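You operate a simulated robot arm through the tools that you are given. There is no shell and no other tool. Be economical: measure what you need, move in short steps, check, and stop when the job is done.

You are at the controls of a simulated two-armed robot. One attempt, no reset.

JOB
Stop the running pump and park its tube on the free peg.
Fine: close the cover again; set the clip from the dish on the blue tube at its bridge.

Only the result counts: the job must be done as asked and must still hold three seconds after the hand-in. Knocking over, shifting, dropping, spilling or breaking anything else fails it. Lids that push on must go on centred and level and be pressed home; caps that screw on are set level and turned clockwise until they are tight.

ROBOT AND FRAMES
Two 6-joint arms with two-finger parallel grippers on one trunk, on a base that drives. Base frame: it is fixed to the floor where the robot stands at the start and does not move with it; the origin is under the middle of the robot, x ahead of it, y to its left, z up; the surface under the hand at the start is at about z = 86. Lengths are in cm, angles in rad, forces in N, time in s.
The left shoulder is at the start at [28, 18.5, 123], the right one opposite. With the tool pointing down near the work surface each hand reaches from about 48 to 90 cm from the robot's upright axis, wherever it stands, measured 20 degrees to its own side. Places, roughly: blue tube end (4x3x6 cm) [50, 30, 110]; feed switch on the pump table [80, -10, 110]; left pump cover on the pump table [60, 20, 110]; left pump dial on the pump table [70, 20, 120]; left pump switch on the pump table [60, 30, 120]; middle pump cover on the pump table [70, 10, 110]; middle pump dial on the pump table [70, 10, 120]; middle pump switch on the pump table [70, 10, 120]; right peg on the pump table [80, -10, 100]; right pump cover on the pump table [70, 0, 110]; right pump dial on the pump table [70, 0, 120]; right pump on the pump table [70, 0, 120]; right pump switch on the pump table [70, 0, 120]; right steel bridge [90, -40, 110]; yellow clip (3x3x6 cm) [90, 0, 150]; zero button of the counter [80, -10, 120]. Payload 1.57 kg a hand.
The tool frame of a hand sits at the grasp point between the pads (the TCP): z along the fingers, y along the line on which they close. The tips reach 3 cm beyond it. The gripper opens to 8 cm. The fingers are 1.7 cm wide and 1.2 cm thick; the gripper's body (4 by 8.2 cm) begins 8 cm behind the TCP.
Orientation is that of the tool frame in the base frame, as a unit quaternion [w, x, y, z]. With the fingers straight down and closing along the base's y, the tool's x points along the base's -x, its y along +y and its z along -z.

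CONTROLS
- The arms move only by the tool step_arm. It takes "left_series", "right_series" or both (then of equal length, played together; a hand with none holds still); each is a list of rows, each a list of 6 numbers: the shift along the tool's x, y, z in cm, then the turn, a rotation vector about the tool's x, y, z in rad. In form: [[tx, ty, tz, wx, wy, wz], ...]. A call has 1 to 8 rows; each row shifts and turns the commanded pose from where the row before left it, along the tool's axes as they then stand. "left_grip" and "right_grip" are, for a hand that has rows, the opening in per cent of the stroke, from 0 (shut) to 100 (fully open), set as the call begins (left out, the last holds). Each row takes 0.2 s and may step no farther than 5 cm and 0.15 rad from the row before; otherwise, or with a gripper value out of range, the whole call is refused. Where a pose cannot be reached the arm comes as near as it can. A force on the tool above 90 N (or 10 N above the force at the start of the call, whichever is more), or a blocked arm, ends the call early, and 0.2 s more pass. Each finger travels about 15.3 cm/s and halts on what it meets, pressing with about 35 N; the grip force reading is that of the motor and also rises with nothing between the fingers. The clock runs only during rows and for 0.2 s after the last one: add rows that do not move to give the fingers time. It gives the time, the measured TCP pose, the force on the tool (base axes), the opening and the grip force at its end, in the units of the frame above (readings bear some noise), with the torque about the TCP (base axes, N m) and any sound that the robot's microphone picked up.
- Cameras (640 x 400 px; columns grow to the right, rows downward): "scene" is now at [23.56, -0.27, 166.52]; the picture's right is [-0.04, -1.00, 0.00], its down [-0.79, 0.03, -0.61] and it looks along [0.61, -0.02, -0.79] (base axes); focal length 239 px, centre (320, 200). "left" rides on the left gripper at [7.2, 0.7, -12.2] in its tool frame; the picture's right is [-0.09, 1.00, 0.00], its down [-0.84, -0.08, -0.54] and it looks along [-0.54, -0.05, 0.84] (tool axes); focal length 238 px, centre (320, 200). "right" rides on the right gripper at [7.2, -0.7, -12.2] in its tool frame; the picture's right is [0.09, 1.00, 0.00], its down [-0.84, 0.08, -0.54] and it looks along [-0.54, 0.05, 0.84] (tool axes); focal length 238 px, centre (320, 200). There is no depth. A picture from a camera that has moved, and an enlarged one, comes with that camera's place and axes in the base frame and with its lens.
- grab_frame(camera): a new picture of that camera. The clock stands still meanwhile.
- move_column(by): slides the trunk up (or, below 0, down) by that many cm; the arms and the scene camera ride with it, the base frame stays. It gives what a move gives, with no picture.
- drive_base(legs): drives the robot by 1 to 6 legs, each [ahead, turn to the left] in cm and rad, along the robot's own axes; the way and the turn of a leg run together, so that a leg with both is an arc; at most 150 cm and 3.142 rad a leg. The arms and the cameras ride along, it lands a little off, and it stops where it bumps. It gives what a move gives.
- turn_head(pan, tilt): turns the head with the scene camera to pan (to the left, within 1.501 rad either way) and tilt (down, from -0.506 to 1.204), counted from straight ahead of the robot. It gives what a move gives.
- inspect(camera, box): a new picture of the part [left, top, right, bottom] of that camera's present view, enlarged. The clock stands still meanwhile.
- job_done(): hands the job in; it is judged then, once.

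Go step by step. Nothing tells you exact positions but the pictures and the camera data: compare them with the known pose of the tool, close in by small moves and look again before you grip or let go. The budget is 120 turns and 108 pictures, counting those below and the enlarged ones. Unless the task says otherwise, let go and move clear before handing in, and close with one line.

The tools are called after "Request:" as a command line: name --argument value ..., lists and objects as JSON in quotes. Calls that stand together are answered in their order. step_arm: Moves the arms, as the interface text tells. Its arguments: {"type":"object","properties":{"left_series":{"type":"array","items":{"type":"array","items":{"type":"number"}}},"left_grip":{"type":"number"},"right_series":{"type":"array","items":{"type":"array","items":{"type":"number"}}},"right_grip":{"type":"number"}},"required":[]} The other tools are called the same way: move_column (by) slides the trunk up or down; drive_base (legs) drives the base; turn_head (pan, tilt) turns the head that bears the scene camera; grab_frame (camera) takes a picture; inspect (camera, box) takes an enlarged picture of a part of a camera's view; job_done () hands the job in.

At the start:

```text
clock: 0.0
left_tool_pos: [60.84, 15.64, 135.52]
left_tcp_rot: [0.0, 0.0, 1.0, 0.001]
left_contact_force: [-0.3, -0.2, -0.2]
left_wrist_torque: [0.0, 0.03, 0.01]
left_opening: 7.99
left_finger_force: 0.1
right_tool_pos: [54.07, -27.97, 144.21]
right_tcp_rot: [-0.001, 0.0, 1.0, 0.0]
right_contact_force: [0.6, -0.5, 0.1]
right_wrist_torque: [0.01, -0.01, 0.0]
right_opening: 7.98
right_finger_force: 0.0
trunk travel left (down, up): [-92.5, 6.5]
robot x, y, heading: [0.2, 0.26, 0.0]
head pan, tilt: [-0.04, 0.911]
```

scene: 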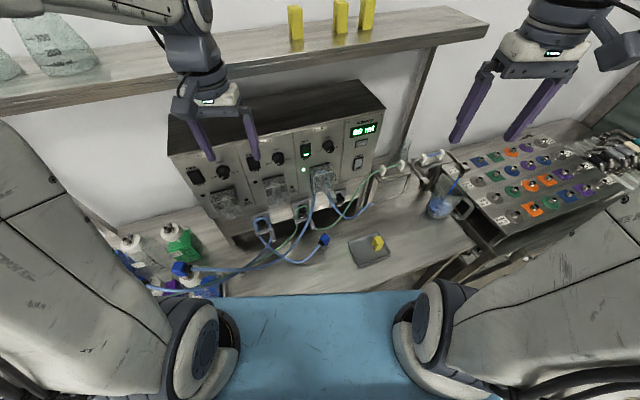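
right: 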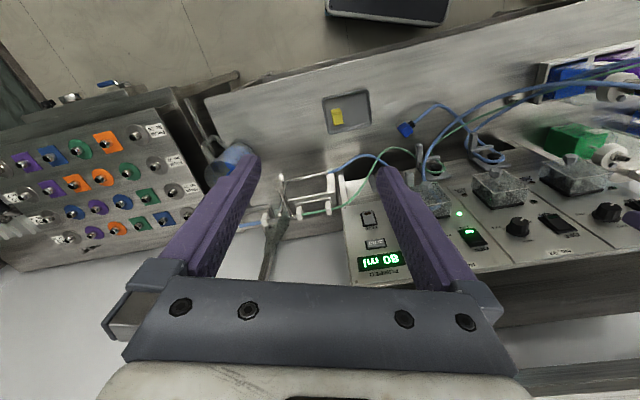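
left: 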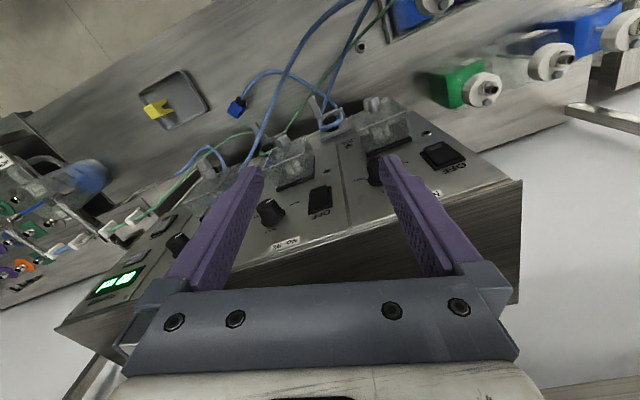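

I see a three-pump console with lit indicators on the right pump, a dish with a yellow clip, and several tubes. I'll look closer first.

Request:
inspect --camera "scene" --box '[160, 80, 400, 230]'

Request:
inspect --camera "scene" --box '[230, 140, 470, 290]'

Request:
inspect --camera "right" --box '[240, 60, 560, 260]'

Request:
inspect --camera "left" --box '[120, 40, 440, 240]'

```text
2.67 times, centred on (280, 155) of scene
camera zoom: at [23.56, -0.27, 166.52], right [-0.04, -1.0, 0.0], down [-0.79, 0.03, -0.61], along [0.61, -0.02, -0.79], focal length 637 px, centre (427, 320)
```

zoom: 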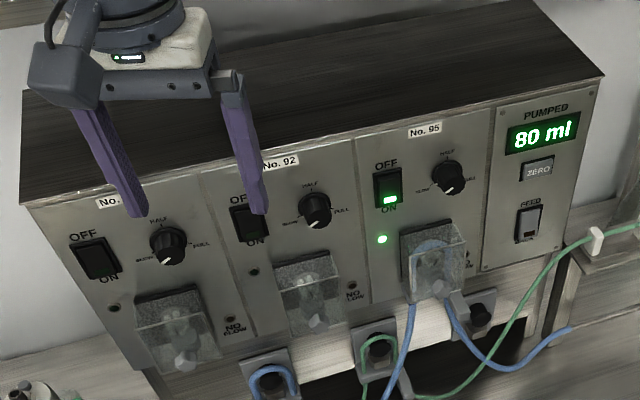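

```text
2.67 times, centred on (350, 215) of scene
camera zoom: at [23.56, -0.27, 166.52], right [-0.04, -1.0, 0.0], down [-0.79, 0.03, -0.61], along [0.61, -0.02, -0.79], focal length 637 px, centre (240, 160)
```

zoom: 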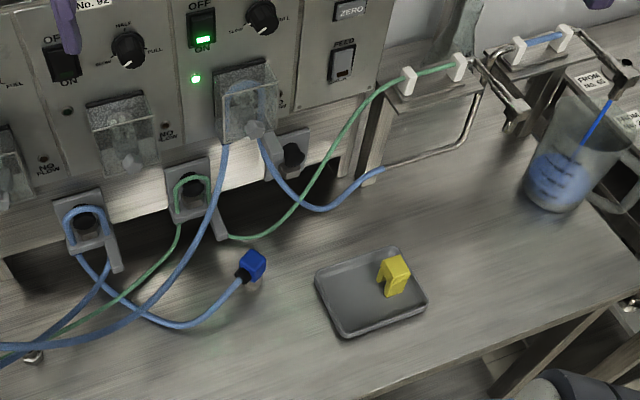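

```text
2.00 times, centred on (400, 160) of right
camera zoom: at [47.03, -28.56, 156.3], right [-0.09, 1.0, 0.0], down [0.84, 0.08, 0.54], along [0.54, 0.05, -0.84], focal length 477 px, centre (160, 280)
```

zoom: 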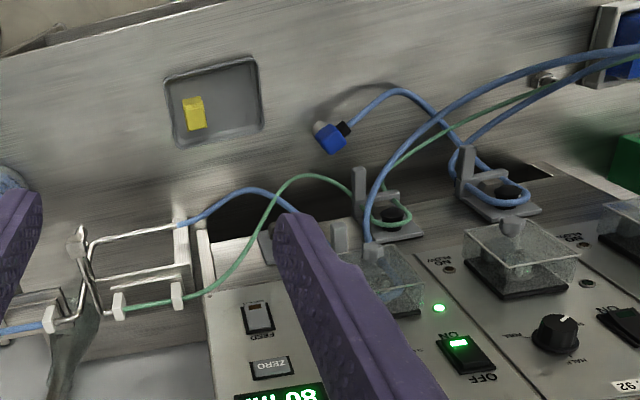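

```text
2.00 times, centred on (280, 140) of left
camera zoom: at [53.69, 16.31, 147.77], right [0.09, 1.0, 0.0], down [0.84, -0.08, 0.54], along [0.54, -0.05, -0.84], focal length 477 px, centre (400, 320)
```

zoom: 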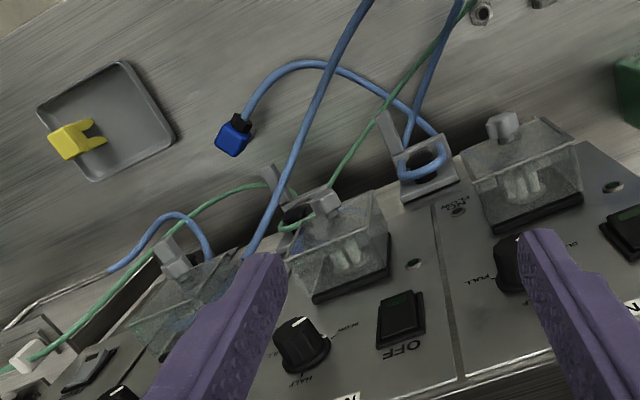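

The right pump (green lamp, "80 ml") is running with the blue tube; the right peg is free. Next I look closely at the pump head, the bridges and the left side.

Request:
inspect --camera "scene" --box '[285, 130, 375, 220]'

Request:
inspect --camera "scene" --box '[370, 130, 490, 230]'

Request:
inspect --camera "scene" --box '[90, 200, 330, 320]'

Request:
inspect --camera "right" --box '[190, 100, 390, 260]'

```text
4.44 times, centred on (330, 175) of scene
camera zoom: at [23.56, -0.27, 166.52], right [-0.04, -1.0, 0.0], down [-0.79, 0.03, -0.61], along [0.61, -0.02, -0.79], focal length 1062 px, centre (276, 311)
```

zoom: 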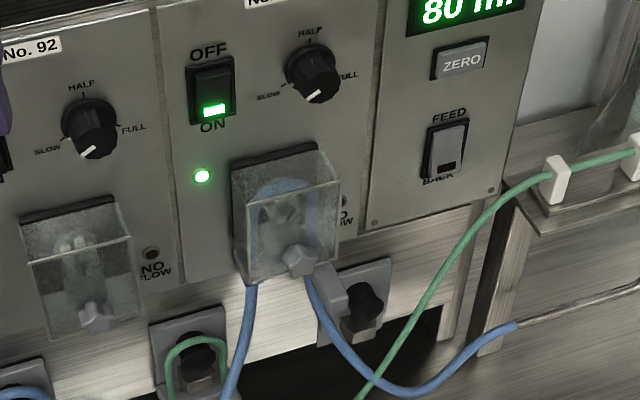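

```text
4.00 times, centred on (430, 180) of scene
camera zoom: at [23.56, -0.27, 166.52], right [-0.04, -1.0, 0.0], down [-0.79, 0.03, -0.61], along [0.61, -0.02, -0.79], focal length 956 px, centre (-120, 280)
```

zoom: 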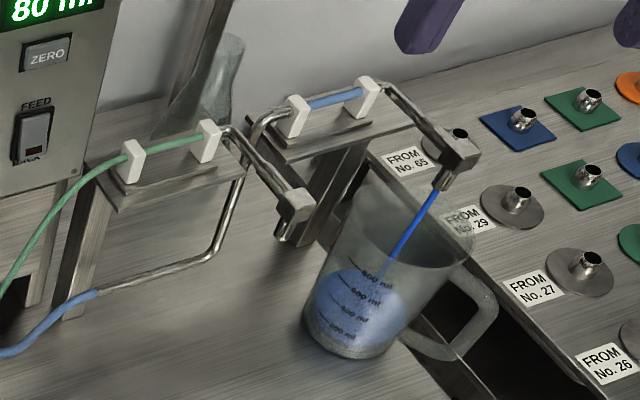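

```text
2.67 times, centred on (210, 260) of scene
camera zoom: at [23.56, -0.27, 166.52], right [-0.04, -1.0, 0.0], down [-0.79, 0.03, -0.61], along [0.61, -0.02, -0.79], focal length 637 px, centre (613, 40)
```

zoom: 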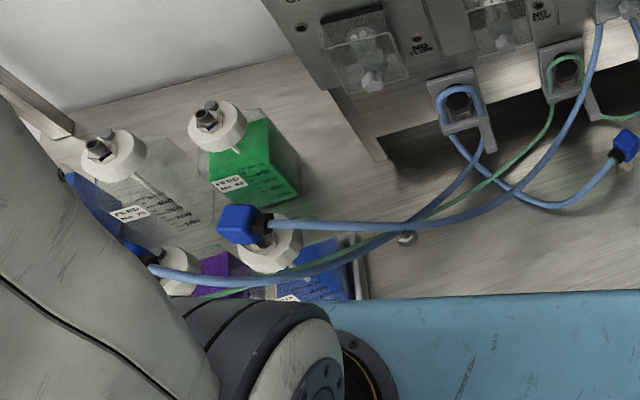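

```text
2.50 times, centred on (290, 180) of right
camera zoom: at [47.03, -28.56, 156.3], right [-0.09, 1.0, 0.0], down [0.84, 0.08, 0.54], along [0.54, 0.05, -0.84], focal length 596 px, centre (395, 250)
```

zoom: 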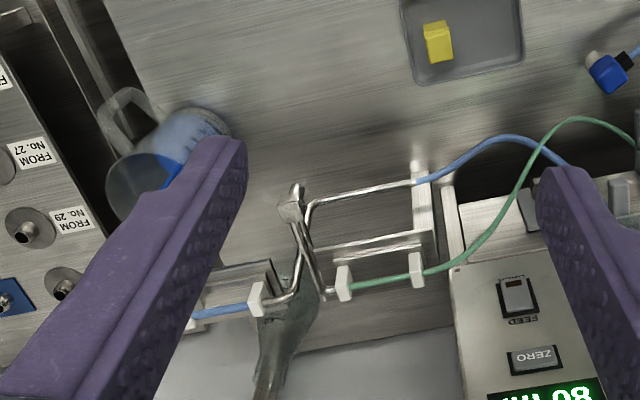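

The panel is vertical at about x=73.7, with the running pump's switch at about (73.6, 2, 123.5) and its cover knob near (69, -3, 113). I'll pitch the left hand to point forward and bring it in front of the switch with its fingers closed.

Request:
step_arm --left_series '[[0, -1.7, 0, 0, -0.15, 0], [0, -1.7, 0, 0, -0.15, 0], [0, -1.7, 0, 0, -0.15, 0], [0, -1.7, 0, 0, -0.15, 0], [0, -1.7, 0, 0, -0.15, 0], [0, -1.7, 0, 0, -0.15, 0], [0, -1.7, 0, 0, -0.15, 0], [0, -1.7, 0, 0, -0.15, 0]]' --left_grip 0

Request:
step_arm --left_series '[[0, 0, 0, 0, -0.13, 0], [0, 0, 0, 0, -0.12, 0], [0, 0, 0, 0, -0.12, 0], [0, 0, 0, 0, 0, 0]]'

Request:
grab_frame --camera "left"

Request:
grab_frame --camera "scene"

```text
clock: 1.8
left_tool_pos: [61.65, 0.7, 136.46]
left_tcp_rot: [0.565, 0.0, 0.825, 0.0]
left_contact_force: [0.2, -0.1, 0.0]
left_wrist_torque: [-0.01, -0.02, 0.01]
left_opening: 0.01
left_finger_force: 21.7
left hand out of reach, approached as far as the arm can: row 7, 8
right_tool_pos: [54.2, -27.76, 144.25]
right_tcp_rot: [-0.001, 0.0, 1.0, 0.0]
right_contact_force: [0.4, -0.3, 0.9]
right_wrist_torque: [0.02, -0.04, -0.01]
right_opening: 8.0
right_finger_force: 0.0
trunk travel left (down, up): [-92.5, 6.5]
robot x, y, heading: [-0.13, -0.17, -0.002]
head pan, tilt: [-0.04, 0.911]
```

```text
clock: 2.8
left_tool_pos: [63.71, -2.12, 137.38]
left_tcp_rot: [0.707, -0.001, 0.707, 0.0]
left_contact_force: [-0.6, 0.6, -0.5]
left_wrist_torque: [0.0, -0.02, 0.03]
left_opening: 0.0
left_finger_force: 21.0
left hand out of reach, approached as far as the arm can: row 1, 2, 3
right_tool_pos: [54.13, -27.94, 144.16]
right_tcp_rot: [0.0, 0.0, 1.0, 0.0]
right_contact_force: [0.2, 0.8, 0.4]
right_wrist_torque: [0.03, 0.0, -0.01]
right_opening: 8.01
right_finger_force: 0.0
trunk travel left (down, up): [-92.5, 6.5]
robot x, y, heading: [-0.11, -0.2, -0.001]
head pan, tilt: [-0.04, 0.911]
```

```text
96 pictures are left
camera left: at [51.45, -1.42, 130.38], right [0.0, 1.0, 0.09], down [-0.54, -0.08, 0.84], along [0.84, -0.05, 0.54], focal length 238 px, centre (320, 200)
```

left: 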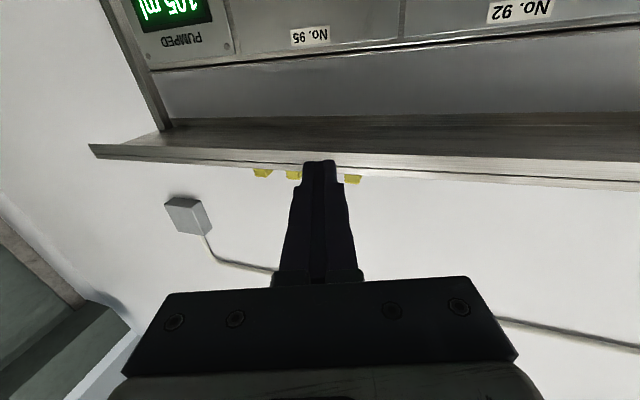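

```text
95 pictures are left
camera scene: at [23.58, -0.29, 166.52], right [-0.04, -1.0, 0.0], down [-0.79, 0.03, -0.61], along [0.61, -0.02, -0.79], focal length 239 px, centre (320, 200)
```

scene: 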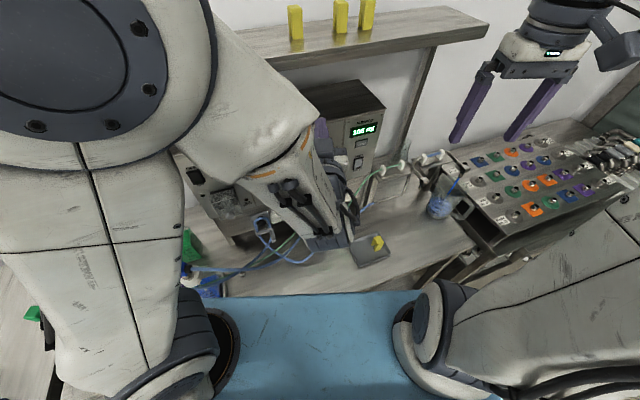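

The arm is too cramped this close for a level tool, so I'll back the base up a little to give it room.

Request:
drive_base --legs '[[-15, 0]]'

Request:
step_arm --left_series '[[2, 1, 2, 0, 0, 0], [2, 1, 2, 0, 0, 0], [2, 1, 2, 0, 0, 0], [2, 1, 2, 0, 0, 0], [2, 0, 2, 0, 0, 0], [0, 0, 0, 0, 0, 0]]'

Request:
grab_frame --camera "left"

Request:
grab_frame --camera "scene"

```text
clock: 4.2
left_tool_pos: [48.62, -2.12, 137.48]
left_tcp_rot: [0.707, 0.0, 0.707, 0.0]
left_contact_force: [-0.7, 0.0, -0.4]
left_wrist_torque: [0.01, 0.03, 0.01]
left_opening: 0.01
left_finger_force: 21.2
right_tool_pos: [39.03, -27.74, 144.24]
right_tcp_rot: [0.0, 0.001, 1.0, 0.0]
right_contact_force: [1.2, 0.7, 0.4]
right_wrist_torque: [-0.01, 0.02, 0.03]
right_opening: 8.0
right_finger_force: 0.1
trunk travel left (down, up): [-92.5, 6.5]
robot x, y, heading: [-15.52, 0.2, -0.0]
head pan, tilt: [-0.04, 0.911]
```

```text
clock: 5.6
left_tool_pos: [59.71, 0.01, 130.47]
left_tcp_rot: [0.705, 0.001, 0.709, 0.003]
left_contact_force: [0.5, -0.3, -0.4]
left_wrist_torque: [-0.02, 0.01, -0.01]
left_opening: 0.01
left_finger_force: 21.8
left hand out of reach, approached as far as the arm can: row 3, 4, 5
right_tool_pos: [39.13, -27.95, 144.21]
right_tcp_rot: [0.0, 0.0, 1.0, 0.0]
right_contact_force: [-0.2, 0.1, -0.1]
right_wrist_torque: [0.04, 0.02, 0.01]
right_opening: 7.99
right_finger_force: 0.0
trunk travel left (down, up): [-92.5, 6.5]
robot x, y, heading: [-15.27, 0.02, -0.003]
head pan, tilt: [-0.04, 0.911]
```

```text
94 pictures are left
camera left: at [47.52, 0.71, 123.38], right [0.0, 1.0, 0.1], down [-0.54, -0.08, 0.84], along [0.84, -0.05, 0.54], focal length 238 px, centre (320, 200)
```

left: 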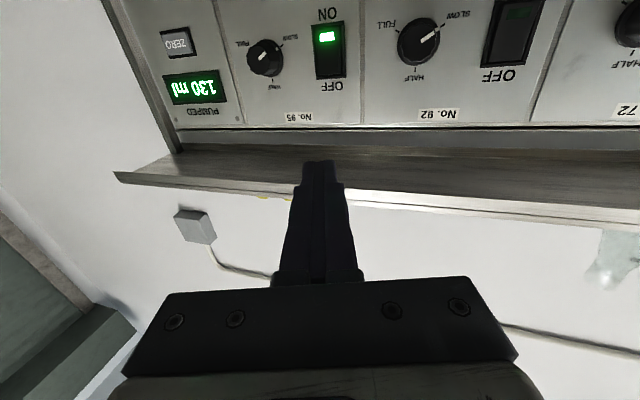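

```text
93 pictures are left
camera scene: at [8.45, -0.28, 166.52], right [-0.04, -1.0, 0.0], down [-0.79, 0.03, -0.61], along [0.61, -0.02, -0.79], focal length 239 px, centre (320, 200)
```

scene: 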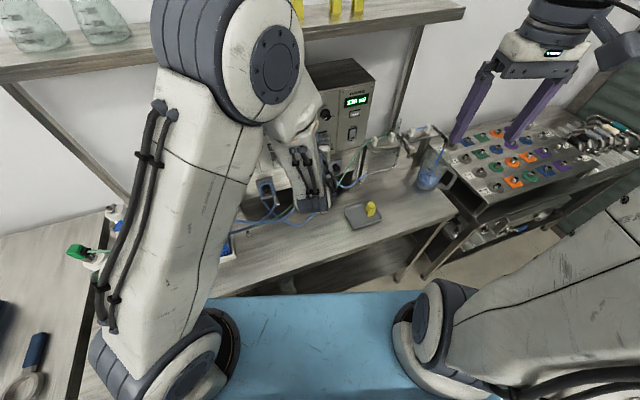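

Still cramped (inner reach limit), so I'll back up another 12 cm and then go to the switch.

Request:
drive_base --legs '[[-12, 0]]'

Request:
step_arm --left_series '[[1, 0.3, 3.2, 0, 0, 0], [1, 0.3, 3.2, 0, 0, 0], [1, 0.3, 3.2, 0, 0, 0], [1, 0.3, 3.2, 0, 0, 0], [1, 0.3, 3.2, 0, 0, 0], [0, 0, 2, 0, 0, 0], [0, 0, 0, 0, 0, 0]]'

Request:
grab_frame --camera "left"

```text
clock: 6.8
left_tool_pos: [47.72, -0.09, 130.48]
left_tcp_rot: [0.706, 0.0, 0.708, 0.003]
left_contact_force: [0.2, 0.0, 0.3]
left_wrist_torque: [0.0, -0.01, -0.01]
left_opening: 0.0
left_finger_force: 21.5
right_tool_pos: [26.89, -27.89, 144.15]
right_tcp_rot: [0.0, 0.0, 1.0, 0.0]
right_contact_force: [0.6, 0.6, -0.2]
right_wrist_torque: [0.0, -0.01, 0.0]
right_opening: 8.01
right_finger_force: 0.1
trunk travel left (down, up): [-92.5, 6.5]
robot x, y, heading: [-27.25, 0.15, -0.002]
head pan, tilt: [-0.04, 0.911]
```

```text
clock: 8.4
left_tool_pos: [65.5, 1.66, 125.36]
left_tcp_rot: [0.706, 0.002, 0.708, 0.001]
left_contact_force: [0.2, -0.6, -0.4]
left_wrist_torque: [-0.02, -0.01, 0.0]
left_opening: 0.01
left_finger_force: 21.6
right_tool_pos: [26.86, -27.95, 144.23]
right_tcp_rot: [0.0, 0.0, 1.0, 0.0]
right_contact_force: [-1.0, 0.6, 0.8]
right_wrist_torque: [-0.04, 0.02, -0.01]
right_opening: 8.02
right_finger_force: 0.0
trunk travel left (down, up): [-92.5, 6.5]
robot x, y, heading: [-27.2, -0.08, -0.002]
head pan, tilt: [-0.04, 0.911]
```

```text
92 pictures are left
camera left: at [53.31, 2.26, 118.32], right [0.0, 1.0, 0.1], down [-0.54, -0.08, 0.84], along [0.84, -0.05, 0.54], focal length 238 px, centre (320, 200)
```

left: 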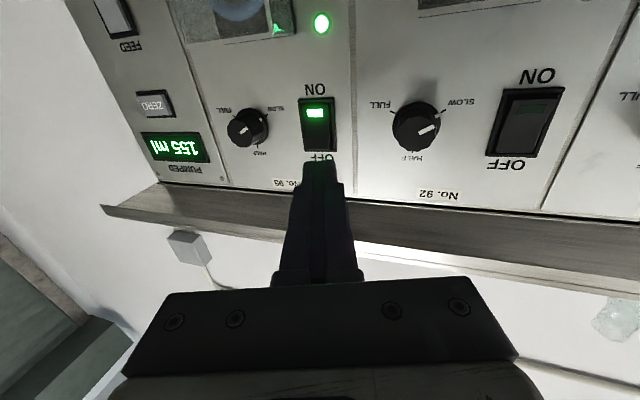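

The switch spans z 121.6–126 at y≈1.6, and my tips are level with its OFF half. I'm pushing forward now.

Request:
step_arm --left_series '[[0.3, 0, 2, 0, 0, 0], [0, 0, 2, 0, 0, 0], [0, 0, 0.6, 0, 0, 0], [0, 0, 0.4, 0, 0, 0], [0, 0, 0.3, 0, 0, 0]]'

Request:
grab_frame --camera "left"

```text
clock: 9.4
left_tool_pos: [69.68, 1.66, 125.32]
left_tcp_rot: [0.705, 0.001, 0.71, 0.005]
left_contact_force: [-61.9, 6.1, 14.4]
left_wrist_torque: [0.19, 0.05, 0.68]
left_opening: 0.01
left_finger_force: 21.2
right_tool_pos: [26.35, -27.84, 144.55]
right_tcp_rot: [0.003, -0.001, 1.0, -0.001]
right_contact_force: [0.6, -0.2, -0.5]
right_wrist_torque: [-0.01, -0.03, 0.03]
right_opening: 8.02
right_finger_force: 0.0
trunk travel left (down, up): [-92.5, 6.5]
robot x, y, heading: [-27.11, 0.02, 0.004]
head pan, tilt: [-0.04, 0.911]
heard: click
stopped in row 5 (left hand): the force on the tool passed its limit at 97 N (the readings are from after the stop); the commanded pose is now the measured one
```

```text
91 pictures are left
camera left: at [57.36, 2.36, 118.16], right [0.0, 0.99, 0.1], down [-0.54, -0.09, 0.84], along [0.84, -0.05, 0.53], focal length 238 px, centre (320, 200)
```

left: 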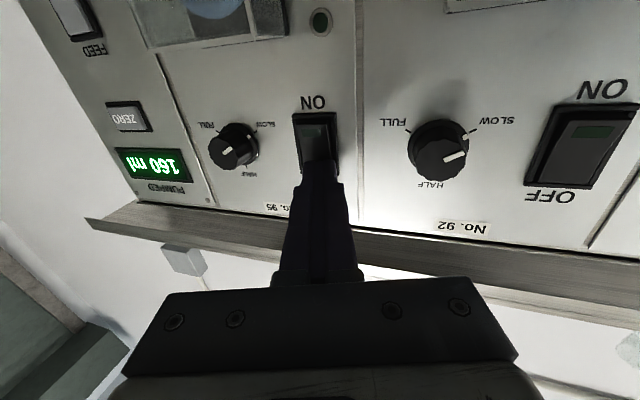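

Click heard and the lamps are out: the pump has stopped. I'll back off and lower the hand to look at the cover and peg.

Request:
step_arm --left_series '[[0, 0, -4, 0, 0, 0], [0, 0, -5, 0, 0, 0], [4, -1, -3, 0, 0, 0], [4, -2, 0, 0, 0, 0], [3, -2, 0, 0, 0, 0], [0, 0, 0, 0, 0, 0]]'

Request:
grab_frame --camera "left"

Request:
grab_frame --camera "scene"

```text
refused: row 3 steps farther than a row can; nothing moved
```

```text
90 pictures are left
camera left: at [57.36, 2.36, 118.16], right [0.0, 0.99, 0.1], down [-0.54, -0.09, 0.84], along [0.84, -0.05, 0.53], focal length 238 px, centre (320, 200)
```

left: 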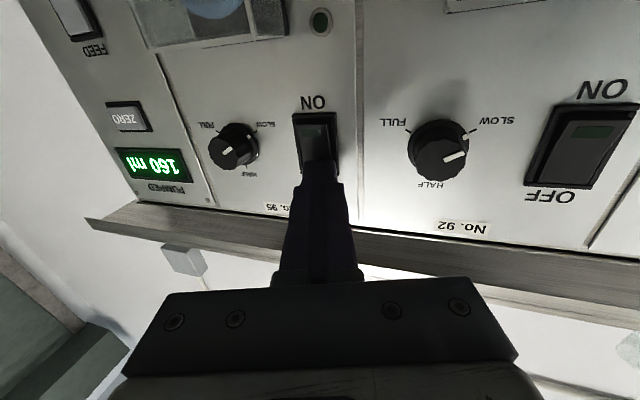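

```text
89 pictures are left
camera scene: at [-4.4, -0.17, 166.64], right [-0.04, -1.0, 0.0], down [-0.79, 0.03, -0.62], along [0.61, -0.02, -0.79], focal length 239 px, centre (320, 200)
```

scene: 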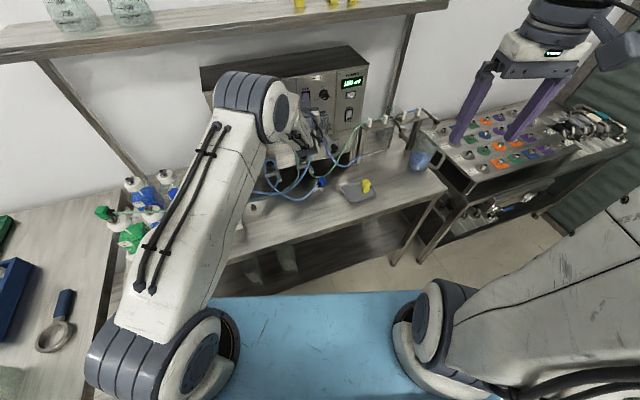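

The call was refused over step size, so I'll split the retreat.

Request:
step_arm --left_series '[[0, 0, -4, 0, 0, 0], [0, 0, -4, 0, 0, 0], [0, 0, -4, 0, 0, 0], [4, -1.7, 0, 0, 0, 0], [4, -1.7, 0, 0, 0, 0], [4, -1.6, 0, 0, 0, 0], [0, 0, 0, 0, 0, 0]]'

Request:
grab_frame --camera "left"

Request:
turn_head --pan -0.04 --tilt 0.6

Request:
grab_frame --camera "scene"

```text
clock: 11.0
left_tool_pos: [58.2, -3.74, 113.06]
left_tcp_rot: [0.702, 0.002, 0.712, 0.009]
left_contact_force: [0.2, 0.8, -0.2]
left_wrist_torque: [0.03, 0.01, -0.01]
left_opening: 0.0
left_finger_force: 20.7
left hand out of reach, approached as far as the arm can: row 6
right_tool_pos: [26.97, -27.83, 144.22]
right_tcp_rot: [0.0, -0.001, 1.0, 0.0]
right_contact_force: [-0.6, -0.3, -1.0]
right_wrist_torque: [0.01, 0.01, 0.02]
right_opening: 8.01
right_finger_force: 0.0
trunk travel left (down, up): [-92.5, 6.5]
robot x, y, heading: [-27.24, 0.14, 0.0]
head pan, tilt: [-0.04, 0.911]
```

```text
88 pictures are left
camera left: at [45.96, -3.09, 106.1], right [-0.01, 0.99, 0.11], down [-0.53, -0.09, 0.84], along [0.85, -0.05, 0.53], focal length 238 px, centre (320, 200)
```

left: 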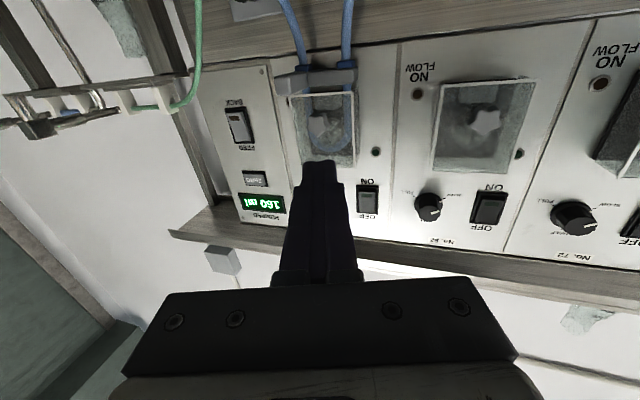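

```text
clock: 11.8
left_tool_pos: [58.23, -3.83, 113.13]
left_tcp_rot: [0.701, 0.004, 0.713, 0.008]
left_contact_force: [1.3, 0.9, -0.6]
left_wrist_torque: [-0.02, -0.02, -0.01]
left_opening: 0.01
left_finger_force: 21.3
right_tool_pos: [26.87, -27.84, 144.16]
right_tcp_rot: [0.0, 0.0, 1.0, -0.001]
right_contact_force: [-1.5, 0.3, -0.2]
right_wrist_torque: [-0.01, -0.05, 0.0]
right_opening: 7.97
right_finger_force: 0.0
trunk travel left (down, up): [-92.5, 6.5]
robot x, y, heading: [-27.65, -0.04, 0.002]
head pan, tilt: [-0.04, 0.6]
```

```text
87 pictures are left
camera scene: at [-2.39, -0.31, 169.08], right [-0.04, -1.0, 0.0], down [-0.57, 0.02, -0.82], along [0.82, -0.03, -0.57], focal length 239 px, centre (320, 200)
```

scene: 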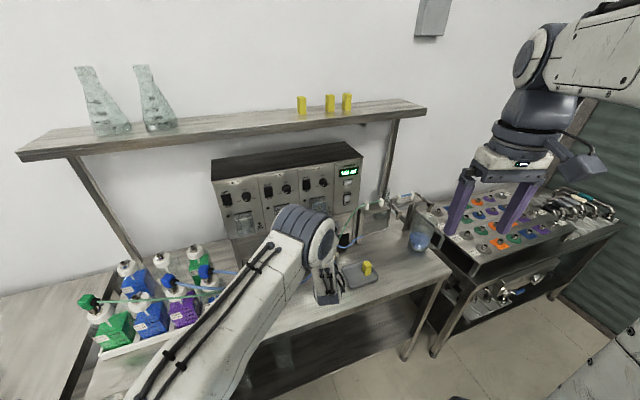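

Request:
inspect --camera "left" --box '[240, 50, 400, 220]'

Request:
inspect --camera "left" --box '[250, 0, 390, 90]'

```text
2.35 times, centred on (320, 135) of left
camera zoom: at [45.96, -3.06, 106.13], right [-0.01, 0.99, 0.11], down [-0.53, -0.09, 0.84], along [0.85, -0.05, 0.53], focal length 561 px, centre (320, 353)
```

zoom: 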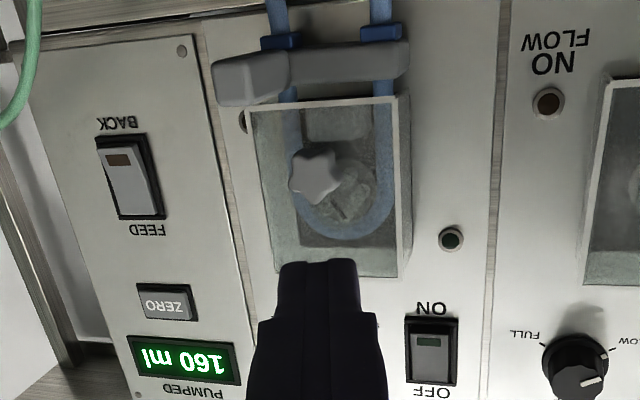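

```text
4.44 times, centred on (320, 45) of left
camera zoom: at [45.96, -3.06, 106.13], right [-0.01, 0.99, 0.11], down [-0.53, -0.09, 0.84], along [0.85, -0.05, 0.53], focal length 1059 px, centre (320, 889)
```

zoom: 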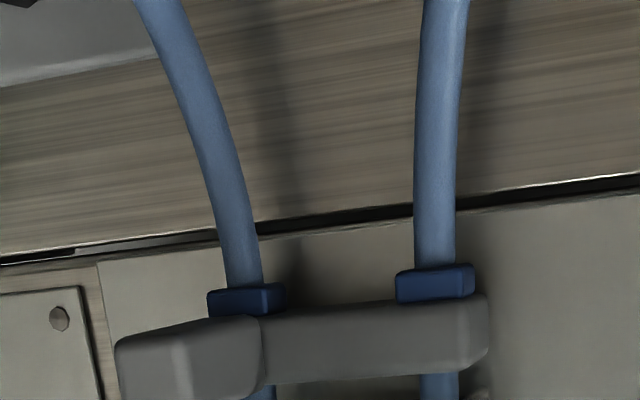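

A grey bar with a side tab sits under the cover, with blue collars on the tube. I'll pitch the left hand so its camera looks level at the cover, the bar and the pegs.

Request:
step_arm --left_series '[[0, 0, 0, 0, 0.15, 0], [0, 0, 0, 0, 0.15, 0], [0, 0, 0, 0, 0.15, 0], [0, 0, 0, 0, 0.15, 0], [0, 0, 0, 0, 0.15, 0], [0, 0, 0, 0, 0, 0]]'

Request:
grab_frame --camera "left"

Request:
inspect --camera "left" --box '[200, 0, 440, 150]'

```text
clock: 13.2
left_tool_pos: [58.42, -3.73, 113.11]
left_tcp_rot: [0.392, 0.0, 0.92, 0.004]
left_contact_force: [0.2, -0.2, 0.1]
left_wrist_torque: [0.0, 0.0, -0.04]
left_opening: 0.0
left_finger_force: 21.1
right_tool_pos: [26.74, -27.83, 144.21]
right_tcp_rot: [0.0, 0.0, 1.0, 0.001]
right_contact_force: [0.1, -0.6, 0.1]
right_wrist_torque: [-0.04, -0.03, 0.03]
right_opening: 7.99
right_finger_force: 0.1
trunk travel left (down, up): [-92.5, 6.5]
robot x, y, heading: [-27.27, -0.19, -0.002]
head pan, tilt: [-0.04, 0.6]
```

```text
84 pictures are left
camera left: at [44.58, -3.06, 116.33], right [0.06, 1.0, 0.07], down [0.19, -0.08, 0.98], along [0.98, -0.05, -0.19], focal length 238 px, centre (320, 200)
```

left: 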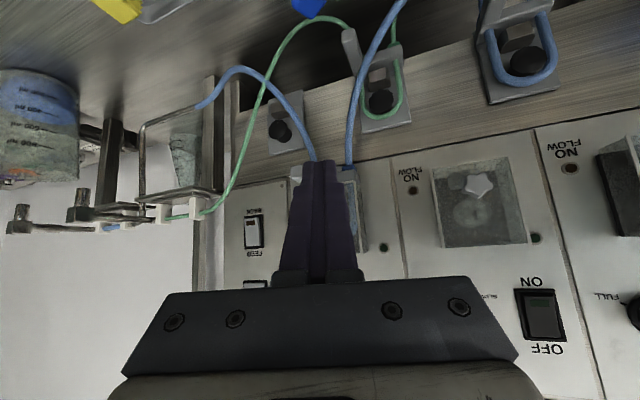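

```text
2.67 times, centred on (320, 75) of left
camera zoom: at [44.58, -3.06, 116.33], right [0.06, 1.0, 0.07], down [0.19, -0.08, 0.98], along [0.98, -0.05, -0.19], focal length 636 px, centre (320, 533)
```

zoom: 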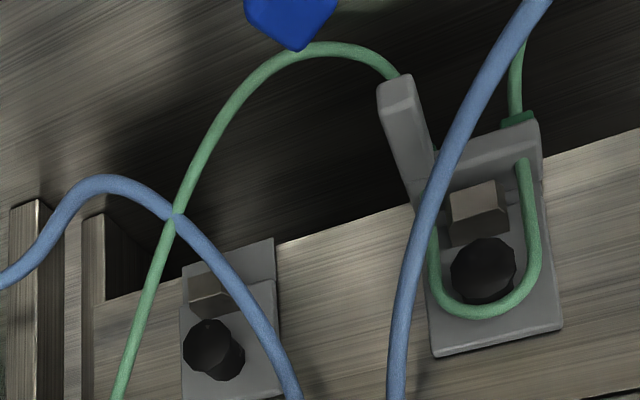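

The console is yawed about 18° (panel inward normal ≈ (0.95, 0.31)). The tube sits in a grey carrier bar with a handle tab, and parked tubes hang the same way on the pegs. I'll align the left hand with the panel, facing the cover knob, with the fingers half open.

Request:
step_arm --left_series '[[0, 0, 0, 0, -0.15, 0], [0, 0, 0, 0, -0.15, 0], [0, 0, 0, 0, -0.15, 0], [0, 0, 0, 0, -0.15, 0], [0, 0, 0, 0, -0.17, 0]]' --left_grip 45

Request:
step_arm --left_series '[[0, 0, 0, 0, -0.15, 0], [0, 0, 0, 0, -0.15, 0], [0, 0, 0, 0, -0.15, 0], [0, 0, 0, 0, -0.15, 0], [0, 0, 0, 0, -0.15, 0], [0, 0, 0, -0.12, 0, 0], [0, 0, 0, -0.12, 0, 0], [0, 0, 0, -0.08, 0, 0]]' --left_grip 45

Request:
step_arm --left_series '[[0.3, -1.5, 1, 0, 0, 0], [0.4, -1.4, 1.1, 0, 0, 0], [0, 0, 0, 0, 0, 0]]'

Request:
grab_frame --camera "left"

```text
refused: row 5 steps farther than a row can; nothing moved
```

```text
clock: 15.1
left_tool_pos: [58.56, -3.58, 113.0]
left_tcp_rot: [0.693, -0.11, 0.702, 0.118]
left_contact_force: [-0.6, 0.4, 0.4]
left_wrist_torque: [0.04, -0.01, 0.03]
left_opening: 3.6
left_finger_force: 0.0
right_tool_pos: [26.93, -27.76, 144.27]
right_tcp_rot: [-0.001, 0.0, 1.0, 0.0]
right_contact_force: [0.5, -0.1, 1.0]
right_wrist_torque: [-0.04, -0.01, 0.04]
right_opening: 8.01
right_finger_force: 0.0
trunk travel left (down, up): [-92.5, 6.5]
robot x, y, heading: [-27.27, 0.03, -0.002]
head pan, tilt: [-0.04, 0.6]
```

```text
clock: 15.8
left_tool_pos: [61.4, -5.52, 112.27]
left_tcp_rot: [0.693, -0.11, 0.702, 0.117]
left_contact_force: [1.2, -0.7, 0.8]
left_wrist_torque: [0.03, 0.03, 0.01]
left_opening: 3.6
left_finger_force: 0.2
right_tool_pos: [26.92, -27.78, 144.31]
right_tcp_rot: [0.0, 0.0, 1.0, 0.0]
right_contact_force: [0.2, 0.1, -0.3]
right_wrist_torque: [0.04, -0.04, -0.02]
right_opening: 8.02
right_finger_force: 0.0
trunk travel left (down, up): [-92.5, 6.5]
robot x, y, heading: [-27.61, 0.05, -0.0]
head pan, tilt: [-0.04, 0.6]
```

```text
82 pictures are left
camera left: at [49.5, -8.81, 105.23], right [-0.32, 0.94, 0.1], down [-0.48, -0.25, 0.84], along [0.82, 0.22, 0.53], focal length 238 px, centre (320, 200)
```

left: 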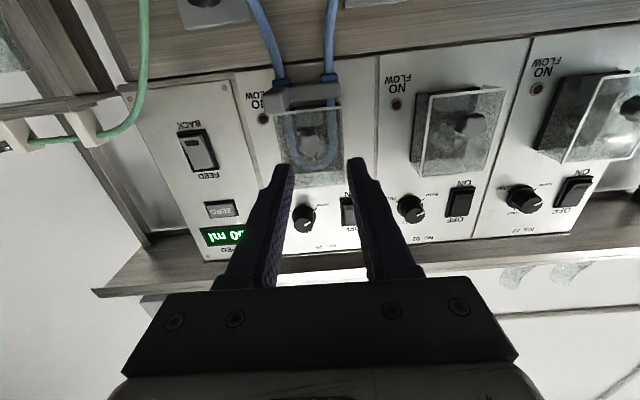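

Request:
inspect --camera "left" --box '[230, 70, 400, 200]'

```text
3.08 times, centred on (315, 135) of left
camera zoom: at [49.5, -8.81, 105.23], right [-0.32, 0.94, 0.1], down [-0.48, -0.25, 0.84], along [0.82, 0.22, 0.53], focal length 733 px, centre (335, 400)
```

zoom: 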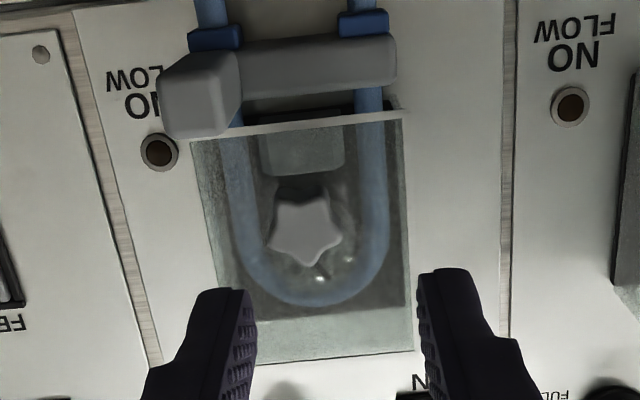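

The knob is about 0.8 cm to the right of my tool line. I'll correct and advance around it.

Request:
step_arm --left_series '[[0.15, -0.8, 0, 0, 0, 0], [0, 0, 2.5, 0, 0, 0], [0, 0, 2.5, 0, 0, 0], [0, 0, 0, 0, 0, 0]]'

Request:
inspect --camera "left" --box '[230, 50, 400, 200]'

Request:
inspect --camera "scene" --box '[260, 170, 420, 290]'

```text
clock: 16.9
left_tool_pos: [66.45, -4.89, 112.12]
left_tcp_rot: [0.694, -0.11, 0.702, 0.117]
left_contact_force: [-1.0, -0.4, 0.3]
left_wrist_torque: [-0.02, -0.02, -0.02]
left_opening: 3.6
left_finger_force: 0.0
right_tool_pos: [26.87, -27.81, 144.28]
right_tcp_rot: [0.0, -0.001, 1.0, 0.001]
right_contact_force: [0.3, 0.0, 0.4]
right_wrist_torque: [-0.02, 0.0, -0.02]
right_opening: 8.0
right_finger_force: 0.0
trunk travel left (down, up): [-92.5, 6.5]
robot x, y, heading: [-26.98, 0.14, 0.005]
head pan, tilt: [-0.04, 0.6]
```

```text
2.67 times, centred on (315, 125) of left
camera zoom: at [54.55, -8.14, 104.95], right [-0.31, 0.94, 0.1], down [-0.48, -0.25, 0.84], along [0.82, 0.21, 0.53], focal length 636 px, centre (333, 400)
```

zoom: 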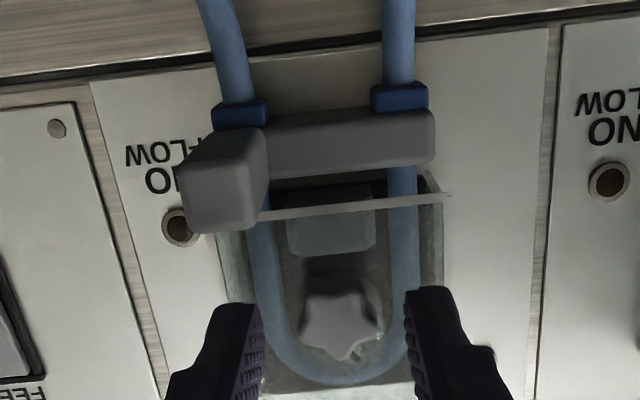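

```text
3.33 times, centred on (340, 230) of scene
camera zoom: at [-2.37, -0.31, 169.08], right [-0.04, -1.0, 0.0], down [-0.56, 0.02, -0.82], along [0.82, -0.03, -0.57], focal length 796 px, centre (253, 100)
```

zoom: 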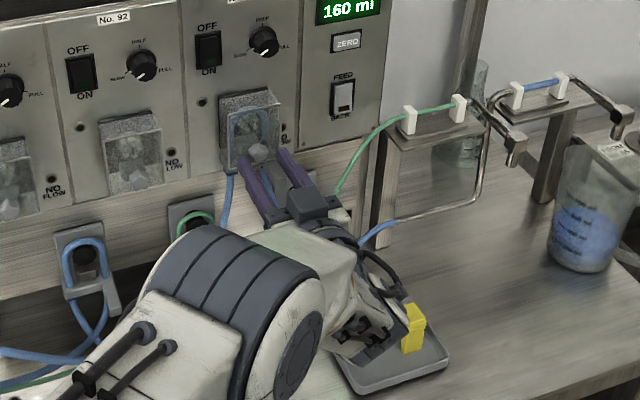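

Request:
step_arm --left_series '[[0, 0, 0.6, 0, 0, 0], [0, 0, 0.5, 0, 0, 0], [0, 0, 0, 0, 0, 0]]'

Request:
step_arm --left_series '[[0, 0, 0, 0, 0, 0], [0, 0, 0, 0, 0, 0]]' --left_grip 0

Request:
inspect --camera "left" --box '[230, 50, 400, 200]'

```text
clock: 17.6
left_tool_pos: [67.44, -4.63, 111.84]
left_tcp_rot: [0.693, -0.11, 0.702, 0.118]
left_contact_force: [0.5, -0.5, -0.3]
left_wrist_torque: [0.01, 0.05, -0.03]
left_opening: 3.59
left_finger_force: 0.2
right_tool_pos: [26.87, -27.87, 144.22]
right_tcp_rot: [0.001, 0.0, 1.0, 0.0]
right_contact_force: [-0.8, -0.1, 0.1]
right_wrist_torque: [-0.01, -0.01, 0.0]
right_opening: 7.98
right_finger_force: 0.1
trunk travel left (down, up): [-92.5, 6.5]
robot x, y, heading: [-27.17, 0.08, 0.001]
head pan, tilt: [-0.04, 0.6]
```

```text
clock: 18.2
left_tool_pos: [67.38, -4.58, 112.04]
left_tcp_rot: [0.693, -0.111, 0.702, 0.118]
left_contact_force: [-0.8, 3.0, 0.5]
left_wrist_torque: [-0.04, 0.0, -0.19]
left_opening: 2.13
left_finger_force: 34.5
right_tool_pos: [26.86, -27.97, 144.27]
right_tcp_rot: [0.0, 0.0, 1.0, 0.0]
right_contact_force: [0.2, 0.0, -1.0]
right_wrist_torque: [0.02, -0.03, -0.02]
right_opening: 7.99
right_finger_force: 0.2
trunk travel left (down, up): [-92.5, 6.5]
robot x, y, heading: [-27.16, 0.01, 0.003]
head pan, tilt: [-0.04, 0.6]
```

```text
2.67 times, centred on (315, 125) of left
camera zoom: at [55.5, -7.76, 104.92], right [-0.32, 0.94, 0.1], down [-0.48, -0.25, 0.84], along [0.82, 0.22, 0.53], focal length 636 px, centre (333, 400)
```

zoom: 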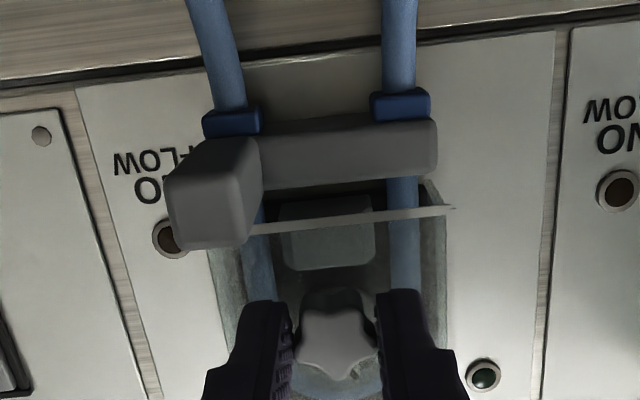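

The knob is gripped (2.1 cm). I'll test swinging the cover about its presumed top hinge with small steps.

Request:
step_arm --left_series '[[-0.82, 0, -0.56, 0, 0.1, 0], [-0.82, 0, -0.56, 0, 0.1, 0]]'

Request:
inspect --camera "left" --box '[230, 50, 400, 200]'

```text
clock: 18.9
left_tool_pos: [66.52, -4.79, 113.47]
left_tcp_rot: [0.619, -0.121, 0.769, 0.105]
left_contact_force: [7.2, 1.6, -7.2]
left_wrist_torque: [-0.28, 0.75, -0.39]
left_opening: 2.14
left_finger_force: 34.2
right_tool_pos: [26.91, -27.85, 144.22]
right_tcp_rot: [0.0, -0.001, 1.0, 0.0]
right_contact_force: [-0.4, 0.9, -0.7]
right_wrist_torque: [0.0, -0.01, 0.02]
right_opening: 7.99
right_finger_force: 0.1
trunk travel left (down, up): [-92.5, 6.5]
robot x, y, heading: [-27.15, -0.06, 0.003]
head pan, tilt: [-0.04, 0.6]
```

```text
2.67 times, centred on (315, 125) of left
camera zoom: at [53.48, -8.44, 109.08], right [-0.3, 0.95, 0.1], down [-0.3, -0.2, 0.93], along [0.91, 0.25, 0.35], focal length 636 px, centre (333, 400)
```

zoom: 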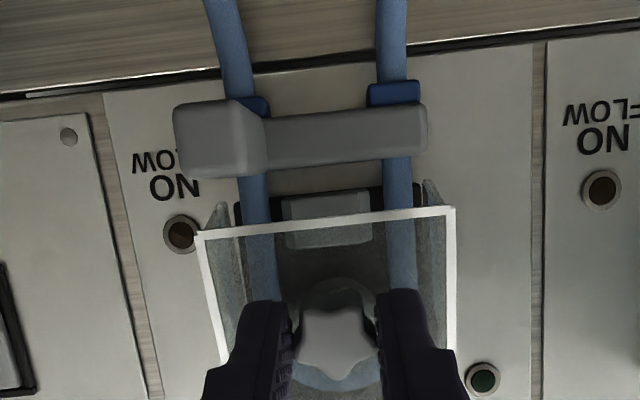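

The cover is swinging up cleanly. Continuing.

Request:
step_arm --left_series '[[-1.25, 0, -0.81, 0, 0.149, 0], [-1.25, 0, -0.81, 0, 0.149, 0], [-1.25, 0, -0.81, 0, 0.149, 0], [-1.25, 0, -0.81, 0, 0.149, 0]]'

Request:
inspect --camera "scene" --box '[240, 150, 400, 270]'

```text
clock: 19.9
left_tool_pos: [65.7, -5.1, 119.43]
left_tcp_rot: [0.366, -0.148, 0.916, 0.066]
left_contact_force: [2.7, 0.7, -10.4]
left_wrist_torque: [-0.56, 0.8, -0.07]
left_opening: 2.1
left_finger_force: 34.4
right_tool_pos: [26.95, -27.88, 144.2]
right_tcp_rot: [0.0, 0.0, 1.0, 0.0]
right_contact_force: [0.3, 0.5, -0.6]
right_wrist_torque: [0.0, -0.03, -0.01]
right_opening: 8.01
right_finger_force: 0.1
trunk travel left (down, up): [-92.5, 6.5]
robot x, y, heading: [-27.59, -0.2, 0.002]
head pan, tilt: [-0.04, 0.6]
```

```text
3.33 times, centred on (320, 210) of scene
camera zoom: at [-2.3, -0.31, 169.07], right [-0.04, -1.0, 0.0], down [-0.57, 0.02, -0.82], along [0.82, -0.03, -0.57], focal length 796 px, centre (320, 167)
```

zoom: 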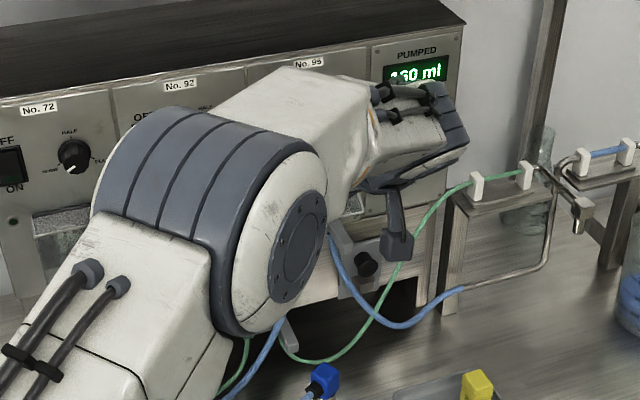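

Request:
step_arm --left_series '[[-1.25, 0, -0.81, 0, 0.149, 0], [-1.25, 0, -0.81, 0, 0.149, 0], [-1.25, 0, -0.81, 0, 0.149, 0], [-1.25, 0, -0.81, 0, 0.149, 0]]'

Request:
grab_frame --camera "left"

Request:
inspect --camera "scene" --box '[240, 150, 400, 270]'

```text
clock: 20.9
left_tool_pos: [60.94, -1.95, 123.45]
left_tcp_rot: [0.081, -0.16, 0.984, 0.018]
left_contact_force: [-0.2, 0.1, -0.4]
left_wrist_torque: [-0.02, -0.04, 0.03]
left_opening: 0.02
left_finger_force: 21.9
left hand out of reach, approached as far as the arm can: row 2, 3, 4
right_tool_pos: [26.85, -27.78, 144.33]
right_tcp_rot: [0.001, 0.0, 1.0, 0.0]
right_contact_force: [-0.4, -0.2, 0.8]
right_wrist_torque: [0.0, -0.04, 0.01]
right_opening: 8.01
right_finger_force: 0.1
trunk travel left (down, up): [-92.5, 6.5]
robot x, y, heading: [-27.2, 0.18, 0.001]
head pan, tilt: [-0.04, 0.6]
```

```text
75 pictures are left
camera left: at [52.03, -4.37, 134.36], right [-0.23, 0.97, 0.03], down [0.72, 0.15, 0.67], along [0.65, 0.17, -0.74], focal length 238 px, centre (320, 200)
```

left: 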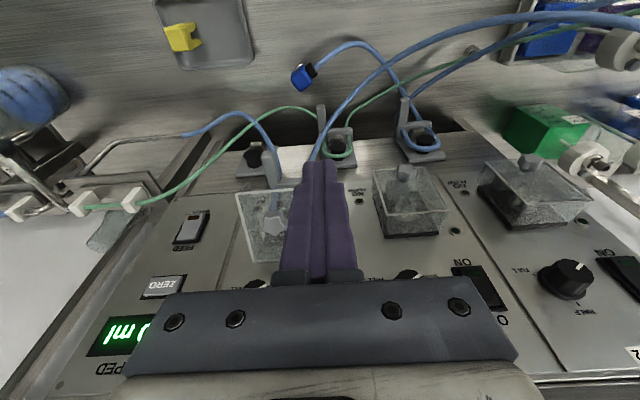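

```text
3.33 times, centred on (320, 210) of scene
camera zoom: at [-2.53, -0.28, 169.11], right [-0.04, -1.0, 0.0], down [-0.56, 0.02, -0.83], along [0.82, -0.03, -0.56], focal length 796 px, centre (320, 167)
```

zoom: 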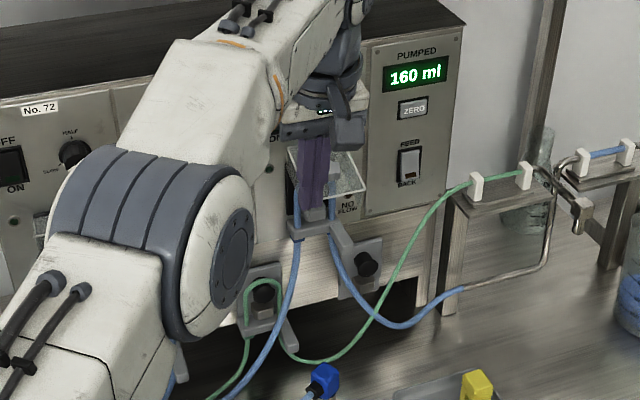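

My hand hit its far reach limit and slipped off the knob, and the cover seems to have swung back. I'll check its state closely.

Request:
inspect --camera "left" --box '[200, 130, 360, 280]'

Request:
inspect --camera "scene" --box '[290, 180, 350, 240]'

```text
2.67 times, centred on (280, 205) of left
camera zoom: at [52.03, -4.37, 134.36], right [-0.23, 0.97, 0.03], down [0.72, 0.15, 0.67], along [0.65, 0.17, -0.74], focal length 636 px, centre (427, 187)
```

zoom: 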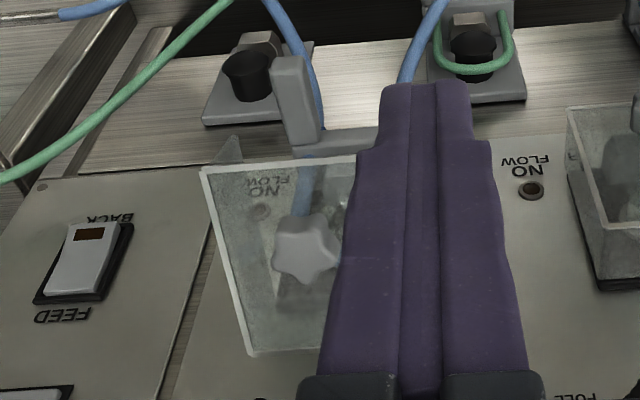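

```text
6.67 times, centred on (320, 210) of scene
camera zoom: at [-2.53, -0.28, 169.11], right [-0.04, -1.0, 0.0], down [-0.56, 0.02, -0.83], along [0.82, -0.03, -0.56], focal length 1593 px, centre (320, 133)
```

zoom: 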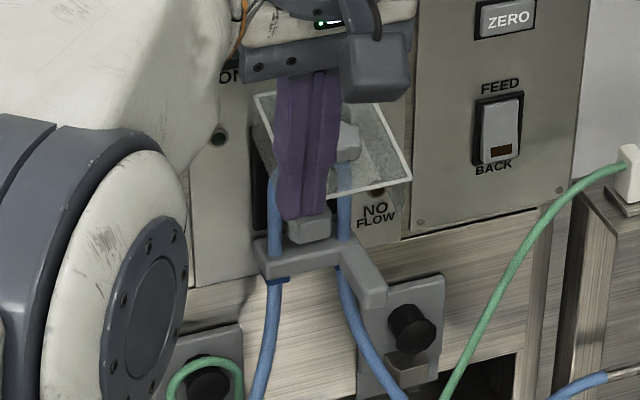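

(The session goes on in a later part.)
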